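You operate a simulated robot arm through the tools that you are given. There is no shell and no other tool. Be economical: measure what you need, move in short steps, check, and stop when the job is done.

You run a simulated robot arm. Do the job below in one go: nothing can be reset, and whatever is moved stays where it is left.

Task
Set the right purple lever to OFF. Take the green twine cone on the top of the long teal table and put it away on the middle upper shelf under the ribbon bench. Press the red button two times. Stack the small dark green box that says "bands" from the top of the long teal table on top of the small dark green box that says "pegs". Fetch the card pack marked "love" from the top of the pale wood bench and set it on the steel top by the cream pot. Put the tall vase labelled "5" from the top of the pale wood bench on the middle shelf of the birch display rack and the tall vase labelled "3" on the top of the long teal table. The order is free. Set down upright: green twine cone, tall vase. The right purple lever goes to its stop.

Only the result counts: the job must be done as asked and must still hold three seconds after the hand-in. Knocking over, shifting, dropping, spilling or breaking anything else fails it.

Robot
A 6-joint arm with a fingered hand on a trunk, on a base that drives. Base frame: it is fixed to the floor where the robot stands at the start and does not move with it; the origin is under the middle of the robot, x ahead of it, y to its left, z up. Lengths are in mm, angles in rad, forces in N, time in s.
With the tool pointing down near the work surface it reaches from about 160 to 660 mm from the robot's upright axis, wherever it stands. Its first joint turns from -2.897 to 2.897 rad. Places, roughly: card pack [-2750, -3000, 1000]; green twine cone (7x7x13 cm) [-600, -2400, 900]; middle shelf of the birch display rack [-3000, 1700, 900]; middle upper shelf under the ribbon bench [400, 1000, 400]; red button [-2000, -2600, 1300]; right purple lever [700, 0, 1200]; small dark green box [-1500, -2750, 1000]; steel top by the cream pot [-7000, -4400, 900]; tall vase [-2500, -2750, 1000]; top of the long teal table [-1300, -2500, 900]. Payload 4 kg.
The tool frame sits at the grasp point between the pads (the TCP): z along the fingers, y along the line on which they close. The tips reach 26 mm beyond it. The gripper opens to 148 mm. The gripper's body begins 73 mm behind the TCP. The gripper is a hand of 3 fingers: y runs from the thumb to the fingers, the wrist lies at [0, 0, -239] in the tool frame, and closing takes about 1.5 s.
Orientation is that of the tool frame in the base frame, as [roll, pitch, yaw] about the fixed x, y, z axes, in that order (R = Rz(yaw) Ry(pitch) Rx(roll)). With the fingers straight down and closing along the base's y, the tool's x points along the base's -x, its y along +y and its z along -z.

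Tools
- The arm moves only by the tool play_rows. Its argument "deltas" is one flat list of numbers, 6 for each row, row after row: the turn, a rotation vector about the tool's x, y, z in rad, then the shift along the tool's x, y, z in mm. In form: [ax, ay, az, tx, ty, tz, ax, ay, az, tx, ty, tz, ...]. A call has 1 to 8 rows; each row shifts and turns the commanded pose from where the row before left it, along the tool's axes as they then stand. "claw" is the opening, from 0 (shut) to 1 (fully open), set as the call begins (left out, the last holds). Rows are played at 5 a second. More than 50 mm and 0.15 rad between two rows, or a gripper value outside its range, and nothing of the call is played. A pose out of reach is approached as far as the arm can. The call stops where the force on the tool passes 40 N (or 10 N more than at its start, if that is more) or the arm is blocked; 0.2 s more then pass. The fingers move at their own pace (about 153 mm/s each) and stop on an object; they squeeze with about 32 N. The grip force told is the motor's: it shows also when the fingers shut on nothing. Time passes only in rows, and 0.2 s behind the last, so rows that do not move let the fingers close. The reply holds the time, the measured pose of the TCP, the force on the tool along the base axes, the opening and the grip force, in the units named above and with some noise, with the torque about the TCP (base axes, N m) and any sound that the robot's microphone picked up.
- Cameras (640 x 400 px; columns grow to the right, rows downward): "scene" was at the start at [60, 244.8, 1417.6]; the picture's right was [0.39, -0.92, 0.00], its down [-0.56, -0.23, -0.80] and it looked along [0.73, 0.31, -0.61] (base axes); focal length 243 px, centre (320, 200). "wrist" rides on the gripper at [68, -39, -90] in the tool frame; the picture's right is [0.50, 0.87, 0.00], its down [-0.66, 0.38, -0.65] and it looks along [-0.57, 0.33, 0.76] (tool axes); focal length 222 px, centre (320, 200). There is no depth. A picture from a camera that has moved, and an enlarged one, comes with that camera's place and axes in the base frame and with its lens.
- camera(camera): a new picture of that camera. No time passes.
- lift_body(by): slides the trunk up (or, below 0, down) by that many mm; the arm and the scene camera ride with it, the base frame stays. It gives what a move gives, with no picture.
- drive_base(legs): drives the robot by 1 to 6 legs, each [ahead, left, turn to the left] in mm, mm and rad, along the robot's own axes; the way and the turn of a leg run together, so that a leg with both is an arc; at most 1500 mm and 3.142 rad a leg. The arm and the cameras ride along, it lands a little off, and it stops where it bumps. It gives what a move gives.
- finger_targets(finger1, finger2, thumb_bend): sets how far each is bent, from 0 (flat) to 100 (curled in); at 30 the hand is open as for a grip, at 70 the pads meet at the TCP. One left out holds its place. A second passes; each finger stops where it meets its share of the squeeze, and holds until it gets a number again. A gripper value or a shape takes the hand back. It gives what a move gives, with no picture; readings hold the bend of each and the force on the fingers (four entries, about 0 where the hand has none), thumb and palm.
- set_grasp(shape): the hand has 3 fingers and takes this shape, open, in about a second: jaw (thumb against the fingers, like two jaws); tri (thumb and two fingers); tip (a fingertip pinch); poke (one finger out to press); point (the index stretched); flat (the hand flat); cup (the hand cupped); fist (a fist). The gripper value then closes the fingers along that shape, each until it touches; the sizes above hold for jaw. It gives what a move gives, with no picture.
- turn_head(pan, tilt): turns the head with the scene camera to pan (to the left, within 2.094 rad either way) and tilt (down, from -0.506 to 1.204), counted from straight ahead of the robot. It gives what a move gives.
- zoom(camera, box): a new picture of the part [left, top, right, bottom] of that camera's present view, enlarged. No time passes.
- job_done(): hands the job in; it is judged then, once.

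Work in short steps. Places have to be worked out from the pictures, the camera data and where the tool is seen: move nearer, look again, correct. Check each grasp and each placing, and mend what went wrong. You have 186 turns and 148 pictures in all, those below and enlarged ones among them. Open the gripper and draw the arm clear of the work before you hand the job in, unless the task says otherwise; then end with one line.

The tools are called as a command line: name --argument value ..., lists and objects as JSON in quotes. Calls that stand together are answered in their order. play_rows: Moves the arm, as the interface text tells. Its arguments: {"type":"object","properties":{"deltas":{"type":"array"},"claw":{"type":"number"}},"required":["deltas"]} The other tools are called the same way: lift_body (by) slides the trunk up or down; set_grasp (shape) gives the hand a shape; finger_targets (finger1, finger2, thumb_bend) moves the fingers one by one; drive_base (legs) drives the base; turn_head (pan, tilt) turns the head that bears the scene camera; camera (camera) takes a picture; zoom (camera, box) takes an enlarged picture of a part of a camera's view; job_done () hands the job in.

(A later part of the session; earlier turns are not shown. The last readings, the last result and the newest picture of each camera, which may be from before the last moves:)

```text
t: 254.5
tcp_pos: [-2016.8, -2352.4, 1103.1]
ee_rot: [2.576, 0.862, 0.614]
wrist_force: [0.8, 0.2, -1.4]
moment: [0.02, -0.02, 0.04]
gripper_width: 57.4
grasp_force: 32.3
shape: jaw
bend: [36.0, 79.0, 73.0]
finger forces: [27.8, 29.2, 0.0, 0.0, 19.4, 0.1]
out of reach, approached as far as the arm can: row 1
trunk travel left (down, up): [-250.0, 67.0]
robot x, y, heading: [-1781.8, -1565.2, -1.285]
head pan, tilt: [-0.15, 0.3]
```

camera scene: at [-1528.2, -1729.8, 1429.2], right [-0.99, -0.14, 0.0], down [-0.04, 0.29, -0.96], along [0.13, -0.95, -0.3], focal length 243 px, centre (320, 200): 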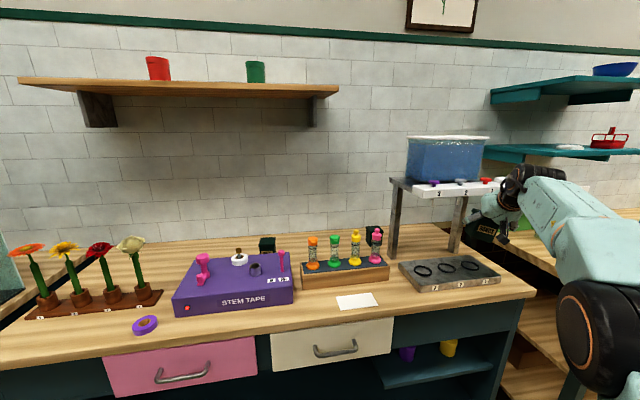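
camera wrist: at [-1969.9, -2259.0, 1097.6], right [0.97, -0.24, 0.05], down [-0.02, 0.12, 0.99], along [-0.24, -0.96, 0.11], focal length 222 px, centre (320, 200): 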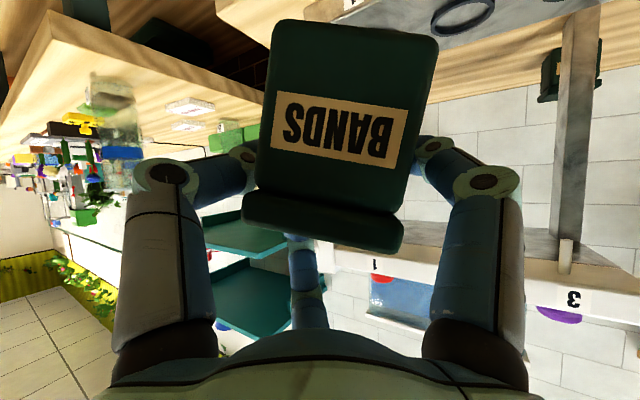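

That reduced the lean to about 5°, which will settle flat. I'll extend 40 mm and turn the base slightly for more leg clearance.

play_rows --deltas '[0, 0, 0, -9.4, 5.4, 16.8, 0, 0, 0, -9.4, 5.4, 16.8]'

drive_base --legs '[[0, 0, -0.07]]'

turn_head --pan -0.2 --tilt 0.35

camera --camera "scene"

```text
t: 255.1
tcp_pos: [-2047.7, -2362.7, 1092.0]
ee_rot: [2.593, 0.864, 0.613]
wrist_force: [0.7, 0.2, -1.6]
moment: [0.03, -0.02, 0.01]
gripper_width: 57.6
grasp_force: 31.8
shape: jaw
bend: [36.0, 79.0, 73.0]
finger forces: [27.9, 29.1, 0.0, 0.1, 19.3, 0.1]
out of reach, approached as far as the arm can: row 1, 2
trunk travel left (down, up): [-250.0, 67.0]
robot x, y, heading: [-1784.1, -1562.3, -1.288]
head pan, tilt: [-0.15, 0.3]
```

```text
t: 255.9
tcp_pos: [-2103.1, -2341.4, 1090.9]
ee_rot: [2.593, 0.863, 0.541]
wrist_force: [-1.1, 0.8, -0.1]
moment: [0.0, 0.01, 0.0]
gripper_width: 57.4
grasp_force: 32.3
shape: jaw
bend: [36.0, 79.0, 73.0]
finger forces: [27.8, 29.0, 0.0, 0.0, 19.2, 0.0]
trunk travel left (down, up): [-250.0, 67.0]
robot x, y, heading: [-1780.5, -1561.9, -1.354]
head pan, tilt: [-0.15, 0.3]
```

```text
t: 256.6
tcp_pos: [-2102.7, -2340.8, 1091.2]
ee_rot: [2.592, 0.862, 0.542]
wrist_force: [-0.1, -0.1, -1.5]
moment: [0.0, 0.02, -0.01]
gripper_width: 57.5
grasp_force: 32.2
shape: jaw
bend: [36.0, 79.0, 73.0]
finger forces: [27.8, 29.0, 0.0, 0.1, 19.3, 0.0]
trunk travel left (down, up): [-250.0, 67.0]
robot x, y, heading: [-1778.3, -1561.6, -1.352]
head pan, tilt: [-0.201, 0.351]
```

```text
48 pictures are left
camera scene: at [-1582.0, -1583.7, 1542.8], right [-1.0, -0.02, 0.0], down [-0.01, 0.34, -0.94], along [0.02, -0.94, -0.34], focal length 243 px, centre (320, 200)
```

scene: 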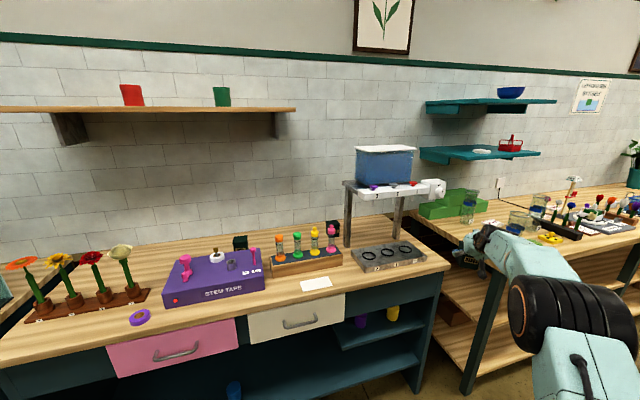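

I'll turn the base back a touch, raise the trunk, and come around left of the stand, in front of PEGS at a height above the tubes.

drive_base --legs '[[0, 0, 0.062]]'

lift_body --by 66

drive_base --legs '[[0, 437, 0], [200, 0, 0]]'

camera --camera "wrist"

camera --camera "scene"

```text
t: 257.4
tcp_pos: [-2055.4, -2359.0, 1091.5]
ee_rot: [2.59, 0.862, 0.601]
wrist_force: [1.0, -0.3, -1.9]
moment: [-0.02, 0.0, 0.01]
gripper_width: 57.4
grasp_force: 31.9
shape: jaw
bend: [36.0, 79.0, 73.0]
finger forces: [28.0, 28.9, 0.0, 0.0, 19.2, 0.1]
trunk travel left (down, up): [-250.0, 67.0]
robot x, y, heading: [-1782.7, -1561.9, -1.289]
head pan, tilt: [-0.201, 0.351]
```

```text
t: 258.5
tcp_pos: [-2055.2, -2358.5, 1157.6]
ee_rot: [2.59, 0.861, 0.603]
wrist_force: [-0.2, 0.1, -1.8]
moment: [0.0, 0.02, 0.01]
gripper_width: 57.4
grasp_force: 32.0
shape: jaw
bend: [36.0, 79.0, 73.0]
finger forces: [27.8, 29.3, 0.0, 0.0, 19.3, 0.0]
trunk travel left (down, up): [-316.0, 1.0]
robot x, y, heading: [-1780.5, -1562.1, -1.298]
head pan, tilt: [-0.201, 0.351]
```

```text
t: 264.0
tcp_pos: [-1582.9, -2433.5, 1157.6]
ee_rot: [2.594, 0.863, 0.601]
wrist_force: [-0.6, 1.0, -1.3]
moment: [0.02, 0.03, 0.02]
gripper_width: 57.5
grasp_force: 31.9
shape: jaw
bend: [36.0, 79.0, 73.0]
finger forces: [27.8, 29.2, 0.1, 0.0, 19.2, 0.0]
trunk travel left (down, up): [-316.0, 1.0]
robot x, y, heading: [-1306.0, -1637.5, -1.294]
head pan, tilt: [-0.201, 0.351]
```

```text
47 pictures are left
camera wrist: at [-1556.5, -2317.2, 1143.3], right [0.97, -0.23, -0.09], down [0.11, 0.1, 0.99], along [-0.22, -0.97, 0.12], focal length 222 px, centre (320, 200)
```

wrist: 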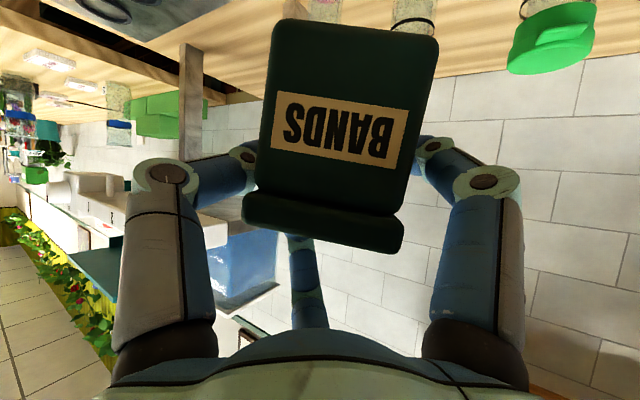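

```text
46 pictures are left
camera scene: at [-1110.4, -1640.6, 1612.0], right [-1.0, -0.08, 0.0], down [-0.03, 0.34, -0.94], along [0.07, -0.94, -0.34], focal length 243 px, centre (320, 200)
```

scene: 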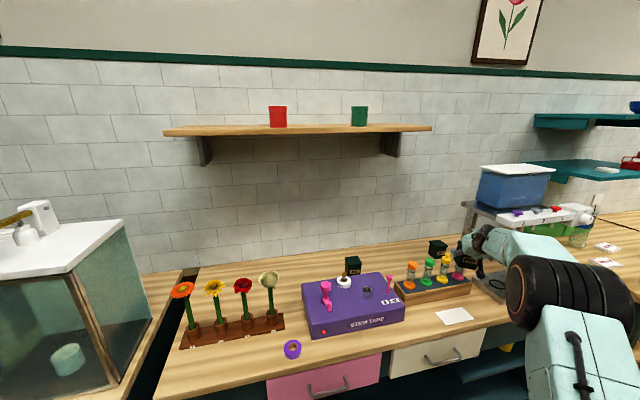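

zoom --camera "scene" --box '[390, 190, 530, 300]'

```text
3.64 times, centred on (460, 245) of scene
camera zoom: at [-1110.4, -1640.6, 1612.0], right [-1.0, -0.08, 0.0], down [-0.03, 0.34, -0.94], along [0.07, -0.94, -0.34], focal length 884 px, centre (-189, 36)
```

zoom: 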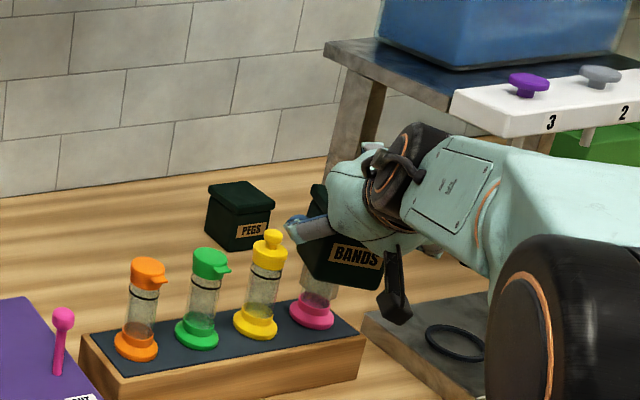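

PEGS is centred near (-1635, -2782) with its top at z≈980. I'll drive diagonally in most of the way at height, then check.

drive_base --legs '[[270, -118, 0]]'

zoom --camera "scene" --box '[400, 180, 600, 320]'

camera --camera "wrist"

```text
t: 266.0
tcp_pos: [-1622.0, -2723.7, 1156.5]
ee_rot: [2.593, 0.861, 0.603]
wrist_force: [0.7, -0.6, -1.7]
moment: [-0.03, 0.01, 0.0]
gripper_width: 57.3
grasp_force: 31.7
shape: jaw
bend: [36.0, 79.0, 73.0]
finger forces: [27.8, 29.3, 0.0, 0.1, 19.5, 0.0]
trunk travel left (down, up): [-316.0, 1.0]
robot x, y, heading: [-1348.2, -1927.9, -1.291]
head pan, tilt: [-0.201, 0.351]
```

```text
2.86 times, centred on (500, 250) of scene
camera zoom: at [-1150.2, -1929.1, 1612.1], right [-1.0, -0.08, 0.0], down [-0.03, 0.34, -0.94], along [0.07, -0.94, -0.34], focal length 694 px, centre (-194, 57)
```

zoom: 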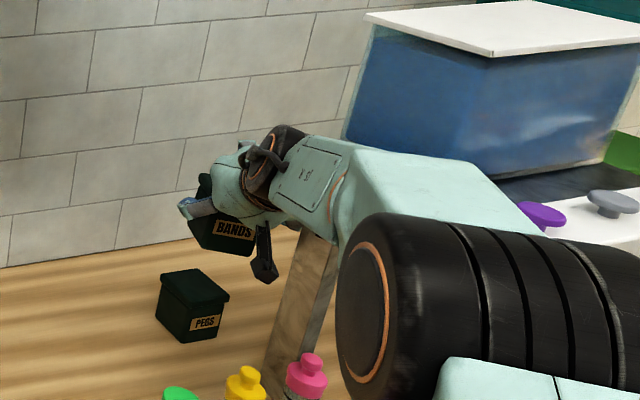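

```text
43 pictures are left
camera wrist: at [-1594.5, -2606.8, 1143.3], right [0.97, -0.23, -0.09], down [0.11, 0.1, 0.99], along [-0.22, -0.97, 0.12], focal length 222 px, centre (320, 200)
```

wrist: 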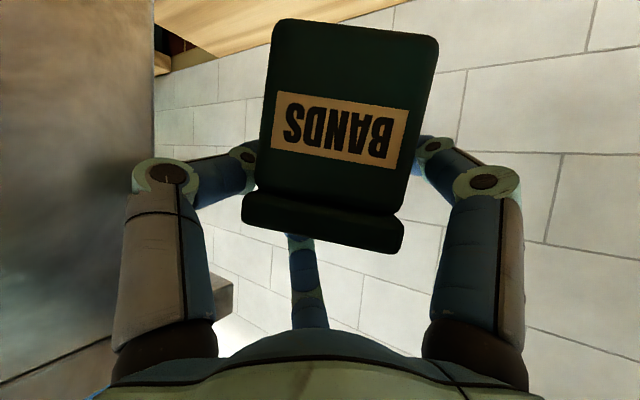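

The leg clearance matches my estimate (about 67 mm). I'll do the last 57 mm diagonal step.

drive_base --legs '[[48, -29, 0]]'

zoom --camera "scene" --box '[400, 180, 600, 320]'

```text
t: 267.0
tcp_pos: [-1634.8, -2778.9, 1156.6]
ee_rot: [2.594, 0.862, 0.605]
wrist_force: [0.5, -1.1, -0.8]
moment: [0.02, 0.0, 0.04]
gripper_width: 57.2
grasp_force: 31.5
shape: jaw
bend: [36.0, 79.0, 73.0]
finger forces: [27.9, 29.5, 0.0, 0.0, 19.6, 0.1]
trunk travel left (down, up): [-316.0, 1.0]
robot x, y, heading: [-1364.6, -1980.9, -1.288]
head pan, tilt: [-0.201, 0.351]
```

```text
2.86 times, centred on (500, 250) of scene
camera zoom: at [-1164.5, -1983.9, 1612.1], right [-1.0, -0.08, 0.0], down [-0.03, 0.34, -0.94], along [0.08, -0.94, -0.34], focal length 694 px, centre (-194, 57)
```

zoom: 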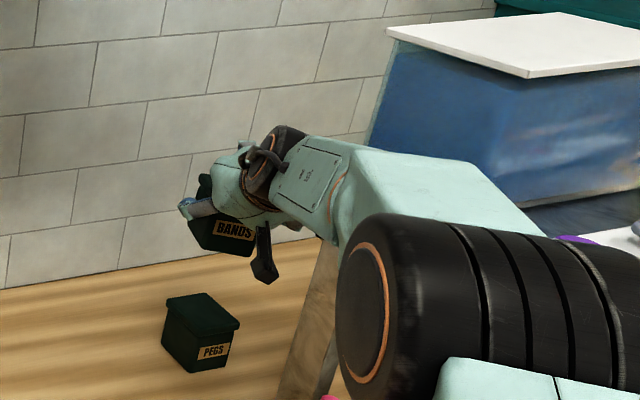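

TCP and box are centred over PEGS. I'll lower vertically with the trunk: first 78 mm, then in small steps while watching force.

lift_body --by -78

lift_body --by -12

zoom --camera "scene" --box '[400, 170, 600, 310]'

```text
t: 268.1
tcp_pos: [-1634.3, -2779.1, 1080.3]
ee_rot: [2.593, 0.863, 0.605]
wrist_force: [0.7, -0.5, -0.8]
moment: [0.01, 0.01, 0.01]
gripper_width: 57.2
grasp_force: 31.4
shape: jaw
bend: [36.0, 79.0, 73.0]
finger forces: [27.8, 29.5, 0.0, 0.0, 19.5, 0.1]
trunk travel left (down, up): [-238.0, 79.0]
robot x, y, heading: [-1364.0, -1979.3, -1.291]
head pan, tilt: [-0.201, 0.351]
```

```text
t: 268.7
tcp_pos: [-1634.8, -2779.3, 1067.1]
ee_rot: [2.593, 0.863, 0.606]
wrist_force: [-0.2, 0.6, -1.6]
moment: [0.04, 0.03, -0.01]
gripper_width: 57.4
grasp_force: 31.9
shape: jaw
bend: [36.0, 79.0, 73.0]
finger forces: [27.8, 29.5, 0.0, 0.0, 19.5, 0.0]
trunk travel left (down, up): [-226.0, 91.0]
robot x, y, heading: [-1361.7, -1978.5, -1.291]
head pan, tilt: [-0.201, 0.351]
```

```text
2.86 times, centred on (500, 240) of scene
camera zoom: at [-1161.9, -1989.9, 1518.1], right [-1.0, -0.08, 0.0], down [-0.03, 0.34, -0.94], along [0.08, -0.94, -0.34], focal length 694 px, centre (-194, 86)
```

zoom: 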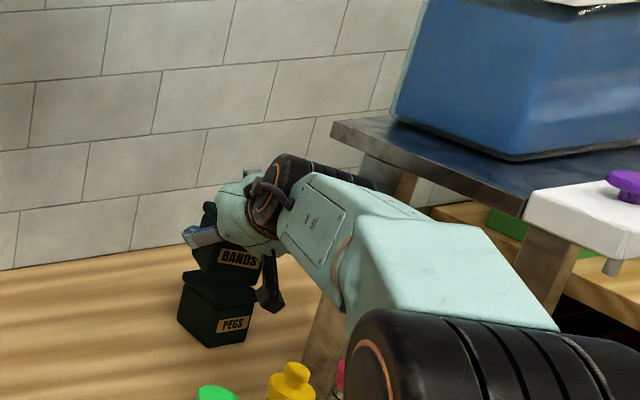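

BANDS hovers just above PEGS. Small steps down now.

lift_body --by -6

lift_body --by -4

lift_body --by -4

```text
t: 269.3
tcp_pos: [-1632.4, -2777.6, 1062.3]
ee_rot: [2.591, 0.862, 0.606]
wrist_force: [-0.7, 0.1, -1.6]
moment: [-0.01, 0.0, 0.03]
gripper_width: 57.1
grasp_force: 32.1
shape: jaw
bend: [36.0, 79.0, 73.0]
finger forces: [28.0, 29.7, 0.0, 0.0, 19.5, 0.1]
trunk travel left (down, up): [-220.0, 97.0]
robot x, y, heading: [-1362.8, -1981.1, -1.292]
head pan, tilt: [-0.201, 0.351]
```

```text
t: 269.8
tcp_pos: [-1632.7, -2779.0, 1057.6]
ee_rot: [2.593, 0.863, 0.607]
wrist_force: [0.0, 0.0, -2.2]
moment: [0.02, 0.02, -0.02]
gripper_width: 57.5
grasp_force: 32.1
shape: jaw
bend: [36.0, 79.0, 73.0]
finger forces: [28.0, 29.7, 0.0, 0.1, 19.5, 0.0]
trunk travel left (down, up): [-216.0, 101.0]
robot x, y, heading: [-1360.0, -1980.4, -1.286]
head pan, tilt: [-0.201, 0.351]
```

```text
t: 270.3
tcp_pos: [-1633.7, -2778.7, 1054.4]
ee_rot: [2.591, 0.861, 0.605]
wrist_force: [-1.0, 0.1, -1.0]
moment: [0.01, 0.04, -0.01]
gripper_width: 57.3
grasp_force: 31.9
shape: jaw
bend: [36.0, 79.0, 73.0]
finger forces: [27.9, 29.6, 0.1, 0.0, 19.5, 0.0]
trunk travel left (down, up): [-212.0, 105.0]
robot x, y, heading: [-1364.4, -1979.7, -1.283]
head pan, tilt: [-0.201, 0.351]
```

lift_body --by -4

lift_body --by -4

zoom --camera "scene" --box '[430, 200, 530, 290]'

```text
t: 270.9
tcp_pos: [-1633.6, -2779.0, 1049.8]
ee_rot: [2.593, 0.861, 0.606]
wrist_force: [0.2, 0.0, -1.3]
moment: [0.06, 0.02, 0.0]
gripper_width: 57.2
grasp_force: 32.0
shape: jaw
bend: [36.0, 79.0, 73.0]
finger forces: [27.9, 29.6, 0.0, 0.0, 19.4, 0.0]
trunk travel left (down, up): [-208.0, 109.0]
robot x, y, heading: [-1364.5, -1975.8, -1.291]
head pan, tilt: [-0.201, 0.351]
```

```text
t: 271.4
tcp_pos: [-1633.2, -2777.4, 1048.5]
ee_rot: [2.588, 0.867, 0.601]
wrist_force: [0.6, 0.9, 8.3]
moment: [-0.2, 0.28, 0.0]
gripper_width: 57.0
grasp_force: 31.9
shape: jaw
bend: [36.0, 79.0, 73.0]
finger forces: [28.2, 31.4, 0.0, 0.0, 20.7, 0.0]
trunk travel left (down, up): [-204.0, 113.0]
robot x, y, heading: [-1360.7, -1981.4, -1.293]
head pan, tilt: [-0.201, 0.351]
```

```text
4.44 times, centred on (480, 245) of scene
camera zoom: at [-1161.3, -1989.6, 1496.7], right [-1.0, -0.08, 0.0], down [-0.03, 0.34, -0.94], along [0.08, -0.94, -0.34], focal length 1080 px, centre (-391, 0)
```

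zoom: 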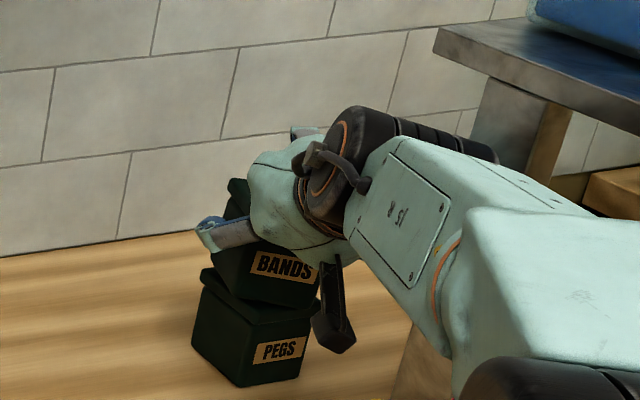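

Contact (8 N). I'll settle it 3 mm more and release gently.

lift_body --by -3

play_rows --deltas '[0, 0, 0, 0, 0, 0, 0, 0, 0, 0, 0, 0]' --claw 0.5

camera --camera "wrist"

```text
t: 271.9
tcp_pos: [-1633.2, -2776.9, 1047.0]
ee_rot: [2.586, 0.87, 0.602]
wrist_force: [-0.8, -0.5, 20.0]
moment: [-0.46, 0.52, 0.02]
gripper_width: 57.1
grasp_force: 32.0
shape: jaw
bend: [37.0, 79.0, 73.0]
finger forces: [28.3, 35.6, 0.1, 0.0, 22.1, 0.0]
trunk travel left (down, up): [-201.0, 116.0]
robot x, y, heading: [-1361.7, -1983.4, -1.289]
head pan, tilt: [-0.201, 0.351]
```

```text
t: 272.5
tcp_pos: [-1633.5, -2778.6, 1040.1]
ee_rot: [2.595, 0.859, 0.608]
wrist_force: [0.0, 0.0, 0.0]
moment: [0.01, 0.01, -0.03]
gripper_width: 73.7
grasp_force: 0.0
shape: jaw
bend: [36.0, 36.0, 70.0]
finger forces: [0.3, 0.1, 0.1, 0.0, 0.1, 0.0]
trunk travel left (down, up): [-201.0, 116.0]
robot x, y, heading: [-1361.3, -1979.3, -1.294]
head pan, tilt: [-0.201, 0.351]
```

```text
39 pictures are left
camera wrist: at [-1607.6, -2660.5, 1026.4], right [0.97, -0.23, -0.08], down [0.11, 0.1, 0.99], along [-0.22, -0.97, 0.12], focal length 222 px, centre (320, 200)
```

wrist: 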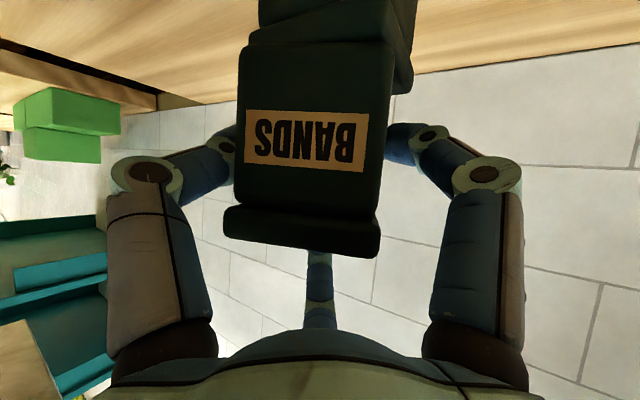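

BANDS sits flat on PEGS. I'll open slightly more and lift straight up off the box.

play_rows --deltas '[0, 0, 0, 0, 0, 0]' --claw 0.58

lift_body --by 40

camera --camera "wrist"

```text
t: 272.9
tcp_pos: [-1634.7, -2778.2, 1041.5]
ee_rot: [2.593, 0.862, 0.606]
wrist_force: [-0.4, -0.1, -0.6]
moment: [-0.04, -0.02, 0.0]
gripper_width: 85.1
grasp_force: 0.1
shape: jaw
bend: [33.0, 33.0, 70.0]
finger forces: [0.1, 0.1, 0.0, 0.0, 0.1, 0.0]
trunk travel left (down, up): [-201.0, 116.0]
robot x, y, heading: [-1367.5, -1981.1, -1.283]
head pan, tilt: [-0.201, 0.351]
```

```text
t: 273.8
tcp_pos: [-1634.9, -2778.6, 1082.3]
ee_rot: [2.593, 0.862, 0.606]
wrist_force: [-0.2, 0.3, 0.2]
moment: [-0.04, 0.0, -0.02]
gripper_width: 85.1
grasp_force: 0.2
shape: jaw
bend: [33.0, 33.0, 70.0]
finger forces: [0.1, 0.0, 0.0, 0.0, 0.0, 0.1]
trunk travel left (down, up): [-241.0, 76.0]
robot x, y, heading: [-1363.0, -1982.0, -1.293]
head pan, tilt: [-0.201, 0.351]
```

```text
38 pictures are left
camera wrist: at [-1607.9, -2660.7, 1068.6], right [0.97, -0.23, -0.09], down [0.11, 0.1, 0.99], along [-0.22, -0.97, 0.12], focal length 222 px, centre (320, 200)
```

wrist: 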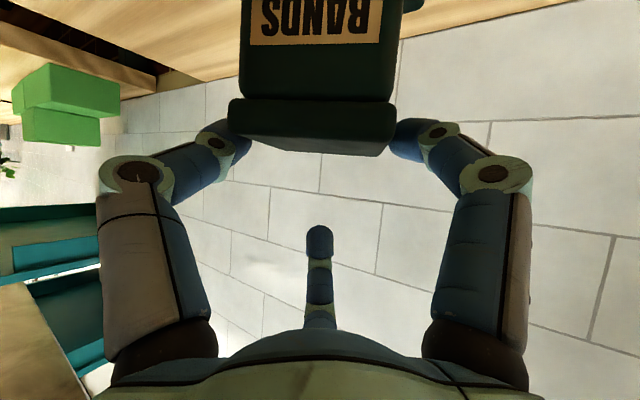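

lift_body --by 70

play_rows --deltas '[0, 0, 0, 0, 0, 0, 0, 0, 0, 0, 0, 0, 0, 0, 0, 0, 0, 0]' --claw 0.1

drive_base --legs '[[-150, 80, 0], [-250, 0, 0]]'

zoom --camera "scene" --box '[360, 150, 560, 290]'

```text
t: 274.8
tcp_pos: [-1634.0, -2777.7, 1152.1]
ee_rot: [2.591, 0.863, 0.604]
wrist_force: [0.2, 1.0, -0.7]
moment: [-0.03, -0.01, -0.01]
gripper_width: 85.3
grasp_force: 0.0
shape: jaw
bend: [33.0, 33.0, 70.0]
finger forces: [0.0, 0.1, 0.1, 0.1, 0.1, 0.0]
trunk travel left (down, up): [-311.0, 6.0]
robot x, y, heading: [-1362.1, -1980.9, -1.289]
head pan, tilt: [-0.201, 0.351]
```

```text
t: 275.6
tcp_pos: [-1633.6, -2777.7, 1152.7]
ee_rot: [2.593, 0.861, 0.606]
wrist_force: [1.0, 0.3, 1.3]
moment: [0.01, 0.0, -0.03]
gripper_width: 14.7
grasp_force: 0.1
shape: jaw
bend: [73.0, 73.0, 70.0]
finger forces: [0.0, 0.0, 0.1, 0.0, 0.0, 0.0]
trunk travel left (down, up): [-311.0, 6.0]
robot x, y, heading: [-1361.8, -1981.2, -1.288]
head pan, tilt: [-0.201, 0.351]
```

```text
t: 278.5
tcp_pos: [-1671.6, -2368.1, 1153.0]
ee_rot: [2.59, 0.863, 0.603]
wrist_force: [-0.3, -0.4, 0.3]
moment: [0.0, 0.02, -0.01]
gripper_width: 15.3
grasp_force: 0.0
shape: jaw
bend: [73.0, 73.0, 70.0]
finger forces: [0.0, 0.0, 0.0, 0.1, 0.0, 0.1]
trunk travel left (down, up): [-311.0, 6.0]
robot x, y, heading: [-1400.7, -1570.7, -1.292]
head pan, tilt: [-0.201, 0.351]
```

```text
2.86 times, centred on (460, 220) of scene
camera zoom: at [-1199.5, -1574.7, 1608.0], right [-1.0, -0.08, 0.0], down [-0.03, 0.34, -0.94], along [0.07, -0.94, -0.34], focal length 694 px, centre (-80, 143)
```

zoom: 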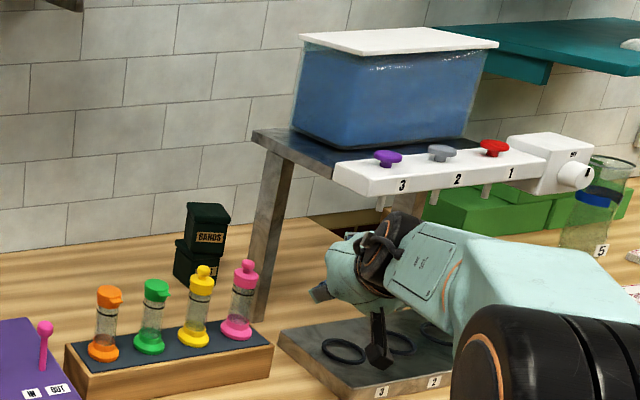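

BANDS is neatly stacked on PEGS. Now I'll fold the arm back to tool-down while retracting.

play_rows --deltas '[0.0622, 0.1077, 0, 18.9, -10.9, -33.6, 0.0622, 0.1077, 0, 22.3, -12.9, -30.6, 0.0622, 0.1077, 0, 25.4, -14.7, -27.2, 0.0622, 0.1077, 0, 28.1, -16.3, -23.3, 0.0622, 0.1077, 0, 30.4, -17.6, -19.1, 0.0622, 0.1077, 0, 32.2, -18.6, -14.6, 0.0622, 0.1077, 0, 33.5, -19.4, -9.8, 0.0622, 0.1077, 0, 34.3, -19.8, -5]' --claw 0.9

```text
t: 280.3
tcp_pos: [-1676.2, -1991.0, 1083.8]
ee_rot: [2.994, 0.131, 0.852]
wrist_force: [0.3, 1.3, 0.9]
moment: [0.01, 0.02, 0.02]
gripper_width: 133.0
grasp_force: 0.0
shape: jaw
bend: [25.0, 25.0, 34.0]
finger forces: [0.0, 0.0, 0.1, 0.1, 0.0, 0.0]
out of reach, approached as far as the arm can: row 1, 2, 3, 4, 5, 6, 7, 8
trunk travel left (down, up): [-311.0, 6.0]
robot x, y, heading: [-1397.8, -1565.4, -1.29]
head pan, tilt: [-0.201, 0.351]
```

Nearly vertical. I'll level it and yaw the hand back to its natural orientation (camera on my side).

play_rows --deltas '[0.073, 0.065, 0, 0, 0, 0, 0.073, 0.065, 0, 0, 0, 0, 0, 0, -0.145, 0, 0, 0, 0, 0, -0.145, 0, 0, 0, 0, 0, -0.145, 0, 0, 0, 0, 0, -0.145, 0, 0, 0, 0, 0, -0.145, 0, 0, 0, 0, 0, -0.145, 0, 0, 0]'

drive_base --legs '[[0, -700, 0]]'

turn_head --pan -0.1 --tilt 0.45

camera --camera "scene"

```text
t: 282.1
tcp_pos: [-1677.0, -1993.3, 1080.8]
ee_rot: [-3.132, 0.197, 1.734]
wrist_force: [-0.1, 0.3, -0.4]
moment: [0.0, 0.02, 0.02]
gripper_width: 133.0
grasp_force: 0.0
shape: jaw
bend: [25.0, 25.0, 34.0]
finger forces: [0.0, 0.0, 0.1, 0.0, 0.0, 0.0]
out of reach, approached as far as the arm can: row 1, 2
trunk travel left (down, up): [-311.0, 6.0]
robot x, y, heading: [-1396.5, -1572.3, -1.286]
head pan, tilt: [-0.201, 0.351]
```

```text
t: 288.6
tcp_pos: [-2323.0, -2194.7, 1081.6]
ee_rot: [-3.132, 0.196, 1.755]
wrist_force: [-0.4, -0.2, 0.6]
moment: [0.01, -0.01, 0.01]
gripper_width: 133.1
grasp_force: 0.1
shape: jaw
bend: [25.0, 25.0, 34.0]
finger forces: [0.1, 0.1, 0.1, 0.0, 0.0, 0.0]
trunk travel left (down, up): [-311.0, 6.0]
robot x, y, heading: [-2052.9, -1768.2, -1.268]
head pan, tilt: [-0.201, 0.351]
```

```text
t: 289.2
tcp_pos: [-2322.0, -2195.3, 1080.1]
ee_rot: [-3.131, 0.197, 1.753]
wrist_force: [0.3, -0.2, 0.1]
moment: [-0.05, -0.01, 0.01]
gripper_width: 133.0
grasp_force: 0.1
shape: jaw
bend: [25.0, 25.0, 34.0]
finger forces: [0.0, 0.1, 0.1, 0.0, 0.0, 0.1]
trunk travel left (down, up): [-311.0, 6.0]
robot x, y, heading: [-2055.9, -1767.2, -1.268]
head pan, tilt: [-0.099, 0.45]
```

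```text
36 pictures are left
camera scene: at [-1845.4, -1764.3, 1598.7], right [-0.98, -0.2, 0.0], down [-0.09, 0.43, -0.9], along [0.18, -0.88, -0.43], focal length 243 px, centre (320, 200)
```

scene: 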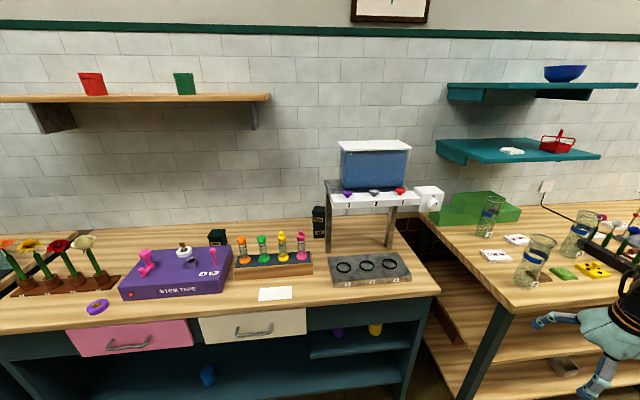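

The pale bench with the vases and card packs is to the right. I'll drive along and zoom to read the labels.

drive_base --legs '[[0, -480, 0]]'

turn_head --pan 0.1 --tilt 0.5

zoom --camera "scene" --box '[140, 130, 400, 300]'

```text
t: 294.0
tcp_pos: [-2781.0, -2338.5, 1080.7]
ee_rot: [-3.132, 0.198, 1.754]
wrist_force: [0.1, 0.6, 0.1]
moment: [-0.02, 0.04, 0.02]
gripper_width: 133.0
grasp_force: 0.1
shape: jaw
bend: [25.0, 25.0, 34.0]
finger forces: [0.1, 0.0, 0.0, 0.0, 0.0, 0.0]
trunk travel left (down, up): [-311.0, 6.0]
robot x, y, heading: [-2513.9, -1909.9, -1.268]
head pan, tilt: [-0.099, 0.45]
```

```text
t: 294.7
tcp_pos: [-2781.7, -2338.0, 1080.0]
ee_rot: [-3.134, 0.196, 1.754]
wrist_force: [-0.8, 1.2, -0.1]
moment: [0.02, 0.01, -0.04]
gripper_width: 133.0
grasp_force: 0.0
shape: jaw
bend: [25.0, 25.0, 34.0]
finger forces: [0.1, 0.1, 0.0, 0.0, 0.0, 0.0]
trunk travel left (down, up): [-311.0, 6.0]
robot x, y, heading: [-2515.5, -1912.9, -1.273]
head pan, tilt: [0.099, 0.499]
```

```text
2.35 times, centred on (270, 215) of scene
camera zoom: at [-2287.1, -1901.0, 1594.2], right [-0.92, -0.39, 0.0], down [-0.19, 0.44, -0.88], along [0.34, -0.81, -0.48], focal length 572 px, centre (438, 165)
```

zoom: 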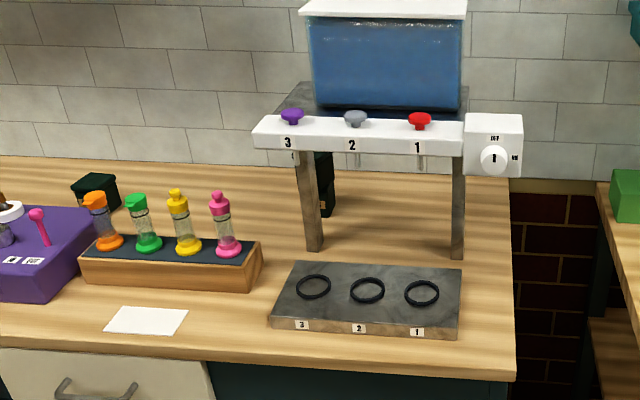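

zoom --camera "scene" --box '[370, 150, 640, 330]'

```text
2.22 times, centred on (505, 240) of scene
camera zoom: at [-2287.1, -1901.0, 1594.2], right [-0.92, -0.39, 0.0], down [-0.19, 0.44, -0.88], along [0.34, -0.81, -0.48], focal length 540 px, centre (-91, 111)
```

zoom: 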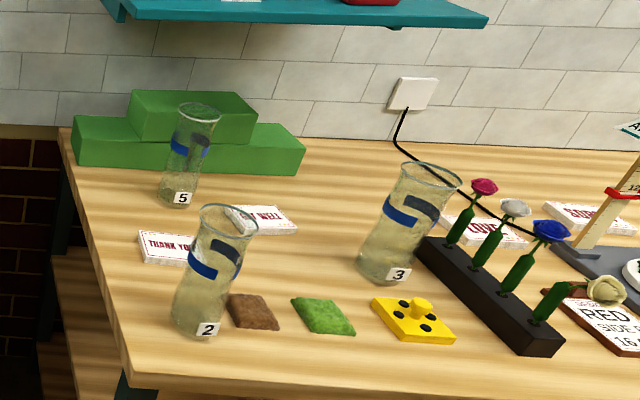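

Read: vases 5 (back left), 2 (front left), 3 (middle); packs THANK YOU, GET WELL, LOVE and SORRY. I'll centre and raise the arm, then face vase 3.

play_rows --deltas '[0, 0.1, 0, 0, 46, -14, 0, 0.097, 0, 0, 46, -14, 0, 0, 0, 0, 46, -14, 0, 0, 0, 0, 46, -14, 0, 0, 0, 0, 46, -14, 0, 0, 0, 0, 46, -14, 0, 0, 0, 0, 46, -14, 0, 0, 0, 0, 46, -14]'

drive_base --legs '[[0, -510, 0], [270, 0, -0.01]]'

camera --camera "wrist"

```text
t: 296.5
tcp_pos: [-2470.3, -2224.4, 1136.3]
ee_rot: [2.988, 0.168, 1.748]
wrist_force: [-0.4, 0.0, 0.2]
moment: [0.01, 0.01, 0.02]
gripper_width: 133.1
grasp_force: 0.1
shape: jaw
bend: [25.0, 25.0, 34.0]
finger forces: [0.0, 0.1, 0.0, 0.0, 0.1, 0.0]
out of reach, approached as far as the arm can: row 1, 2, 4, 5, 6, 7, 8
trunk travel left (down, up): [-311.0, 6.0]
robot x, y, heading: [-2513.3, -1909.1, -1.264]
head pan, tilt: [0.099, 0.499]
```

```text
t: 303.1
tcp_pos: [-2891.6, -2639.6, 1135.8]
ee_rot: [2.987, 0.165, 1.737]
wrist_force: [0.8, 0.5, 0.4]
moment: [0.04, 0.01, 0.01]
gripper_width: 133.2
grasp_force: 0.2
shape: jaw
bend: [25.0, 25.0, 34.0]
finger forces: [0.0, 0.0, 0.0, 0.0, 0.0, 0.0]
trunk travel left (down, up): [-311.0, 6.0]
robot x, y, heading: [-2925.4, -2325.4, -1.283]
head pan, tilt: [0.099, 0.499]
```

```text
33 pictures are left
camera wrist: at [-2955.2, -2566.9, 1208.1], right [0.76, 0.65, 0.05], down [0.36, -0.48, 0.8], along [0.54, -0.59, -0.59], focal length 222 px, centre (320, 200)
```

wrist: 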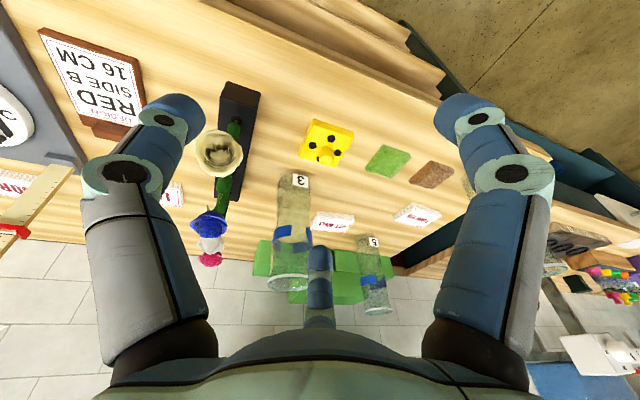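

The wrist joints have wound into a flipped branch, hence the residual tilt. I'll back into free space and unwind it by straightening the tool along the forearm.

drive_base --legs '[[-350, 0, 0]]'

lift_body --by -250

play_rows --deltas '[0, -0.131, 0, -35.3, 0, -23.4, 0, -0.131, 0, -38.1, 0, -18.6, 0, -0.131, 0, -40.2, 0, -13.5, 0, -0.131, 0, -41.6, 0, -8.1, 0, -0.131, 0, -42.3, 0, -2.6, 0, -0.131, 0, -42.2, 0, 2.9, 0, -0.131, 0, -41.5, 0, 8.4, 0, -0.131, 0, -40.1, 0, 13.8]'

play_rows --deltas '[0, -0.131, 0, -38, 0, 18.9, 0, -0.131, 0, -35.1, 0, 23.7, 0, -0.131, 0, -31.7, 0, 28.1, 0, -0.131, 0, -27.8, 0, 32]'

```text
t: 305.3
tcp_pos: [-2990.1, -2309.8, 1138.3]
ee_rot: [2.987, 0.167, 1.74]
wrist_force: [-0.4, -0.6, -1.3]
moment: [0.02, 0.03, 0.01]
gripper_width: 133.0
grasp_force: 0.0
shape: jaw
bend: [25.0, 25.0, 34.0]
finger forces: [0.0, 0.0, 0.0, 0.1, 0.0, 0.0]
trunk travel left (down, up): [-311.0, 6.0]
robot x, y, heading: [-3026.1, -1993.8, -1.279]
head pan, tilt: [0.099, 0.499]
```

```text
t: 307.9
tcp_pos: [-2988.8, -2309.7, 887.1]
ee_rot: [2.987, 0.168, 1.74]
wrist_force: [0.3, 0.9, -0.1]
moment: [-0.01, 0.0, -0.01]
gripper_width: 132.9
grasp_force: 0.3
shape: jaw
bend: [25.0, 25.0, 34.0]
finger forces: [0.0, 0.0, 0.1, 0.0, 0.0, 0.1]
trunk travel left (down, up): [-61.0, 256.0]
robot x, y, heading: [-3024.0, -1994.2, -1.283]
head pan, tilt: [0.099, 0.499]
```

```text
t: 309.7
tcp_pos: [-2976.9, -2558.8, 1116.6]
ee_rot: [2.729, 1.189, 1.376]
wrist_force: [0.5, 0.5, -0.2]
moment: [-0.01, 0.01, 0.02]
gripper_width: 133.2
grasp_force: 0.1
shape: jaw
bend: [25.0, 25.0, 34.0]
finger forces: [0.0, 0.1, 0.0, 0.1, 0.0, 0.0]
trunk travel left (down, up): [-61.0, 256.0]
robot x, y, heading: [-3027.6, -1997.5, -1.278]
head pan, tilt: [0.099, 0.499]
```

```text
t: 310.7
tcp_pos: [-2970.8, -2686.7, 1229.6]
ee_rot: [0.729, 1.343, -0.661]
wrist_force: [0.6, -0.3, 0.3]
moment: [-0.01, -0.01, -0.04]
gripper_width: 133.2
grasp_force: 0.1
shape: jaw
bend: [25.0, 25.0, 34.0]
finger forces: [0.0, 0.0, 0.0, 0.2, 0.1, 0.0]
trunk travel left (down, up): [-61.0, 256.0]
robot x, y, heading: [-3026.3, -1992.9, -1.277]
head pan, tilt: [0.099, 0.499]
```

No reach flags now: the tool has swung over to the upper side of the forearm line. I'll centre it there, then pass straight down through the line to get back into the normal branch.

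play_rows --deltas '[0.065, -0.04, 0, 0, 0, 0, 0.065, -0.04, 0, 0, 0, 0, 0, 0.11, 0, 0, 0, 0, 0, 0.11, 0, 0, 0, 0, 0, 0.11, 0, 0, 0, 0, 0, 0.11, 0, 0, 0, 0]'

```text
t: 312.1
tcp_pos: [-2977.3, -2684.0, 1229.1]
ee_rot: [2.318, 1.337, 0.779]
wrist_force: [-0.1, 0.4, -0.2]
moment: [-0.01, 0.02, 0.0]
gripper_width: 133.0
grasp_force: 0.1
shape: jaw
bend: [25.0, 25.0, 34.0]
finger forces: [0.0, 0.0, 0.0, 0.0, 0.0, 0.0]
out of reach, approached as far as the arm can: row 5, 6
trunk travel left (down, up): [-61.0, 256.0]
robot x, y, heading: [-3022.1, -1996.8, -1.282]
head pan, tilt: [0.099, 0.499]
```

play_rows --deltas '[0, 0.131, 0, 28.7, 0, -31.1, 0, 0.131, 0, 32.6, 0, -27.1, 0, 0.131, 0, 35.8, 0, -22.6, 0, 0.131, 0, 38.5, 0, -17.7, 0, 0.131, 0, 40.4, 0, -12.5, 0, 0.131, 0, 41.7, 0, -7.1, 0, 0.131, 0, 42.3, 0, -1.6, 0, 0.131, 0, 42.2, 0, 3.9]'

```text
t: 313.9
tcp_pos: [-2954.6, -2385.9, 1060.1]
ee_rot: [2.957, 0.305, 1.577]
wrist_force: [0.9, -0.2, 0.2]
moment: [0.02, 0.01, -0.02]
gripper_width: 132.9
grasp_force: 0.1
shape: jaw
bend: [25.0, 25.0, 34.0]
finger forces: [0.0, 0.0, 0.0, 0.0, 0.0, 0.0]
trunk travel left (down, up): [-61.0, 256.0]
robot x, y, heading: [-3027.1, -1993.9, -1.283]
head pan, tilt: [0.099, 0.499]
```

play_rows --deltas '[0.059, 0.102, 0, 0, 0, 0, 0.059, 0.102, 0, 0, 0, 0, 0.059, 0.102, 0, 0, 0, 0, 0, 0, -0.12, 0, 0, 0, 0, 0, -0.12, 0, 0, 0]'

```text
t: 315.1
tcp_pos: [-2954.9, -2389.7, 1061.5]
ee_rot: [3.139, 0.004, 1.849]
wrist_force: [0.3, 0.0, 0.9]
moment: [0.02, 0.03, 0.01]
gripper_width: 133.0
grasp_force: 0.0
shape: jaw
bend: [25.0, 25.0, 34.0]
finger forces: [0.1, 0.0, 0.0, 0.0, 0.0, 0.0]
trunk travel left (down, up): [-61.0, 256.0]
robot x, y, heading: [-3023.6, -1993.9, -1.277]
head pan, tilt: [0.099, 0.499]
```

The wrist is back to normal: vertical with no flags. I'll raise the trunk, drive up to the bench and view vase 3 from above.

lift_body --by 150

drive_base --legs '[[370, 0, 0]]'

camera --camera "wrist"

```text
t: 316.9
tcp_pos: [-2955.1, -2390.1, 1209.7]
ee_rot: [3.14, 0.004, 1.847]
wrist_force: [-0.5, -0.3, -0.7]
moment: [-0.02, 0.02, -0.02]
gripper_width: 133.1
grasp_force: 0.0
shape: jaw
bend: [25.0, 25.0, 34.0]
finger forces: [0.0, 0.1, 0.1, 0.1, 0.1, 0.1]
trunk travel left (down, up): [-211.0, 106.0]
robot x, y, heading: [-3023.2, -1994.5, -1.27]
head pan, tilt: [0.099, 0.499]
```

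```text
t: 319.2
tcp_pos: [-2851.5, -2732.5, 1209.4]
ee_rot: [3.14, 0.003, 1.849]
wrist_force: [-0.5, -0.7, 0.1]
moment: [0.02, 0.0, -0.02]
gripper_width: 133.0
grasp_force: 0.1
shape: jaw
bend: [25.0, 25.0, 34.0]
finger forces: [0.0, 0.1, 0.1, 0.0, 0.0, 0.0]
trunk travel left (down, up): [-211.0, 106.0]
robot x, y, heading: [-2920.0, -2337.0, -1.28]
head pan, tilt: [0.099, 0.499]
```

```text
32 pictures are left
camera wrist: at [-2906.2, -2676.3, 1300.6], right [0.69, 0.72, 0.0], down [0.54, -0.52, 0.66], along [0.47, -0.46, -0.75], focal length 222 px, centre (320, 200)
```

wrist: 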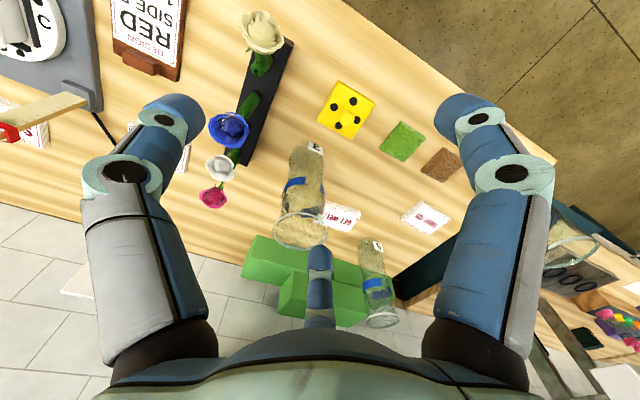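

Vase 3 is at (-2765, -2847), with its rim at about 1111. I'll move over it with the hand fully open and check alignment.

play_rows --deltas '[0, 0, 0, -33.4, 12.8, 0, 0, 0, 0, -33.4, 12.8, 0, 0, 0, 0, -33.4, 12.8, 0, 0, 0, 0, -33.4, 12.8, 0, 0, 0, 0, 0, 0, 25, 0, 0, 0, 0, 0, 25]' --claw 1.0

camera --camera "wrist"

```text
t: 320.6
tcp_pos: [-2766.8, -2846.8, 1161.7]
ee_rot: [3.14, 0.004, 1.85]
wrist_force: [0.5, 0.3, -0.3]
moment: [-0.01, 0.01, -0.02]
gripper_width: 147.7
grasp_force: 0.1
shape: jaw
bend: [30.0, 30.0, 30.0]
finger forces: [0.1, 0.0, 0.1, 0.1, 0.0, 0.0]
trunk travel left (down, up): [-211.0, 106.0]
robot x, y, heading: [-2925.3, -2337.1, -1.275]
head pan, tilt: [0.099, 0.499]
```

```text
31 pictures are left
camera wrist: at [-2820.8, -2790.7, 1251.1], right [0.69, 0.72, 0.0], down [0.54, -0.52, 0.66], along [0.47, -0.46, -0.75], focal length 222 px, centre (320, 200)
```

wrist: 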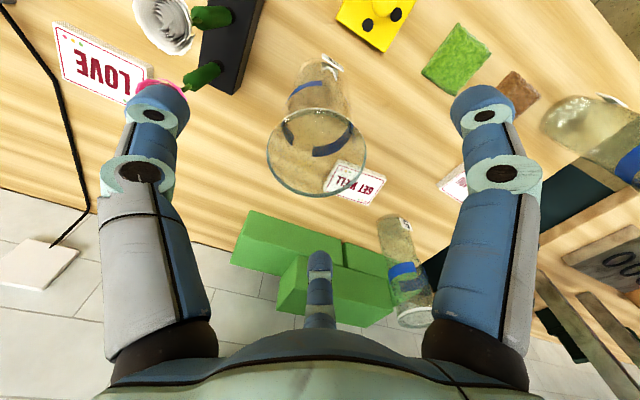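

Perfect alignment; the rim is about 71 mm wide. I'll narrow the opening a bit to stay clear of the rose, descend and grip.

play_rows --deltas '[0, 0, 0, 0, 0, 5, 0, 0, 0, 0, 0, 25, 0, 0, 0, 0, 0, 25, 0, 0, 0, 0, 0, 25, 0, 0, 0, 0, 0, 24]' --claw 0.8

play_rows --deltas '[0, 0, 0, 0, 0, 0, 0, 0, 0, 0, 0, 0, 0, 0, 0, 0, 0, 0, 0, 0, 0, 0, 0, 0, 0, 0, 0, 0, 0, 0, 0, 0, 0, 0, 0, 0]' --claw 0

```text
t: 321.8
tcp_pos: [-2766.2, -2848.0, 1057.1]
ee_rot: [3.14, 0.003, 1.85]
wrist_force: [-0.7, 0.7, 0.8]
moment: [0.0, 0.03, 0.02]
gripper_width: 118.7
grasp_force: 0.1
shape: jaw
bend: [25.0, 25.0, 47.0]
finger forces: [0.1, 0.0, 0.0, 0.0, 0.0, 0.0]
trunk travel left (down, up): [-211.0, 106.0]
robot x, y, heading: [-2922.2, -2333.7, -1.277]
head pan, tilt: [0.099, 0.499]
```

```text
t: 323.2
tcp_pos: [-2765.5, -2847.2, 1056.9]
ee_rot: [3.141, 0.004, 1.851]
wrist_force: [-0.2, 1.0, -0.4]
moment: [0.03, 0.01, 0.0]
gripper_width: 53.9
grasp_force: 31.5
shape: jaw
bend: [77.0, 39.0, 70.0]
finger forces: [29.1, 29.3, 0.0, 0.0, 27.1, 0.0]
trunk travel left (down, up): [-211.0, 106.0]
robot x, y, heading: [-2920.3, -2335.0, -1.277]
head pan, tilt: [0.099, 0.499]
```

A balanced grip on vase 3. I'll lift it and back out.

lift_body --by 100

drive_base --legs '[[-390, 0, 0]]'

camera --camera "wrist"

```text
t: 324.5
tcp_pos: [-2764.1, -2846.0, 1155.6]
ee_rot: [3.14, 0.002, 1.85]
wrist_force: [1.2, 0.9, -5.8]
moment: [-0.01, 0.06, -0.06]
gripper_width: 53.8
grasp_force: 32.0
shape: jaw
bend: [77.0, 39.0, 70.0]
finger forces: [29.2, 29.4, 0.1, 0.1, 27.1, 0.1]
trunk travel left (down, up): [-311.0, 6.0]
robot x, y, heading: [-2923.3, -2336.5, -1.279]
head pan, tilt: [0.099, 0.499]
```

```text
t: 327.0
tcp_pos: [-2879.0, -2467.6, 1157.9]
ee_rot: [3.139, 0.003, 1.851]
wrist_force: [0.5, 0.1, -5.5]
moment: [0.05, 0.04, -0.01]
gripper_width: 54.1
grasp_force: 31.7
shape: jaw
bend: [77.0, 39.0, 70.0]
finger forces: [29.1, 29.4, 0.0, 0.1, 27.2, 0.0]
trunk travel left (down, up): [-311.0, 6.0]
robot x, y, heading: [-3042.1, -1961.0, -1.273]
head pan, tilt: [0.099, 0.499]
```

```text
30 pictures are left
camera wrist: at [-2934.1, -2413.1, 1247.4], right [0.69, 0.72, 0.0], down [0.54, -0.52, 0.66], along [0.47, -0.46, -0.75], focal length 222 px, centre (320, 200)
```

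wrist: 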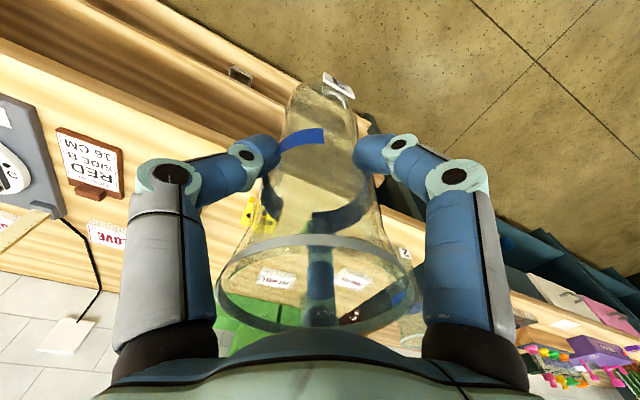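

Vase 3 is held upright. I'll carry it left along the fronts to the free spot on the teal table.

drive_base --legs '[[0, 1164, -0.01]]'

```text
t: 337.6
tcp_pos: [-1754.4, -2143.2, 1156.7]
ee_rot: [3.14, 0.004, 1.824]
wrist_force: [-0.1, 0.8, -5.2]
moment: [0.05, 0.01, -0.02]
gripper_width: 53.8
grasp_force: 32.0
shape: jaw
bend: [77.0, 39.0, 70.0]
finger forces: [29.0, 29.4, 0.1, 0.0, 27.1, 0.0]
trunk travel left (down, up): [-311.0, 6.0]
robot x, y, heading: [-1898.9, -1629.6, -1.299]
head pan, tilt: [0.099, 0.499]
```

drive_base --legs '[[288, -3, 0]]'

camera --camera "wrist"

```text
t: 339.6
tcp_pos: [-1682.4, -2423.0, 1156.2]
ee_rot: [3.141, 0.002, 1.821]
wrist_force: [-0.7, 0.2, -5.7]
moment: [0.04, 0.03, 0.07]
gripper_width: 54.1
grasp_force: 32.5
shape: jaw
bend: [77.0, 39.0, 70.0]
finger forces: [29.2, 29.5, 0.0, 0.1, 27.1, 0.0]
trunk travel left (down, up): [-311.0, 6.0]
robot x, y, heading: [-1826.4, -1907.8, -1.305]
head pan, tilt: [0.099, 0.499]
```

```text
29 pictures are left
camera wrist: at [-1736.4, -2365.5, 1246.7], right [0.72, 0.7, 0.0], down [0.53, -0.54, 0.66], along [0.46, -0.47, -0.75], focal length 222 px, centre (320, 200)
```

wrist: 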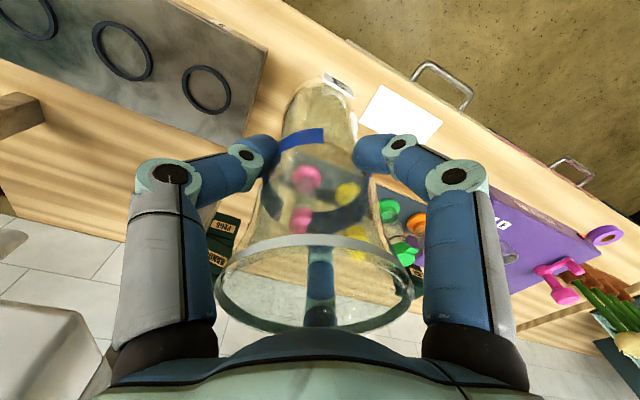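

The spot between slab and paper is clear on all sides. I'll lower with the trunk.

lift_body --by -94

lift_body --by -5

lift_body --by -4

```text
t: 340.9
tcp_pos: [-1681.9, -2423.2, 1062.4]
ee_rot: [3.14, 0.004, 1.821]
wrist_force: [0.3, -0.4, -5.7]
moment: [0.02, 0.02, 0.01]
gripper_width: 53.7
grasp_force: 31.7
shape: jaw
bend: [77.0, 39.0, 70.0]
finger forces: [29.1, 29.4, 0.1, 0.0, 27.0, 0.1]
trunk travel left (down, up): [-217.0, 100.0]
robot x, y, heading: [-1829.6, -1905.8, -1.305]
head pan, tilt: [0.099, 0.499]
```

```text
t: 341.4
tcp_pos: [-1683.5, -2422.2, 1057.8]
ee_rot: [3.139, 0.002, 1.822]
wrist_force: [-0.6, -0.6, -5.3]
moment: [0.02, -0.01, -0.01]
gripper_width: 53.7
grasp_force: 32.2
shape: jaw
bend: [77.0, 39.0, 70.0]
finger forces: [29.1, 29.5, 0.0, 0.0, 27.0, 0.0]
trunk travel left (down, up): [-212.0, 105.0]
robot x, y, heading: [-1829.5, -1905.2, -1.309]
head pan, tilt: [0.099, 0.499]
```

```text
t: 342.0
tcp_pos: [-1682.9, -2423.1, 1054.5]
ee_rot: [3.14, 0.006, 1.821]
wrist_force: [0.5, 0.1, 14.0]
moment: [-0.03, -0.01, -0.03]
gripper_width: 54.1
grasp_force: 31.9
shape: jaw
bend: [77.0, 38.0, 70.0]
finger forces: [30.7, 31.8, 0.0, 0.0, 28.6, 0.0]
trunk travel left (down, up): [-208.0, 109.0]
robot x, y, heading: [-1826.3, -1908.0, -1.306]
head pan, tilt: [0.099, 0.499]
```

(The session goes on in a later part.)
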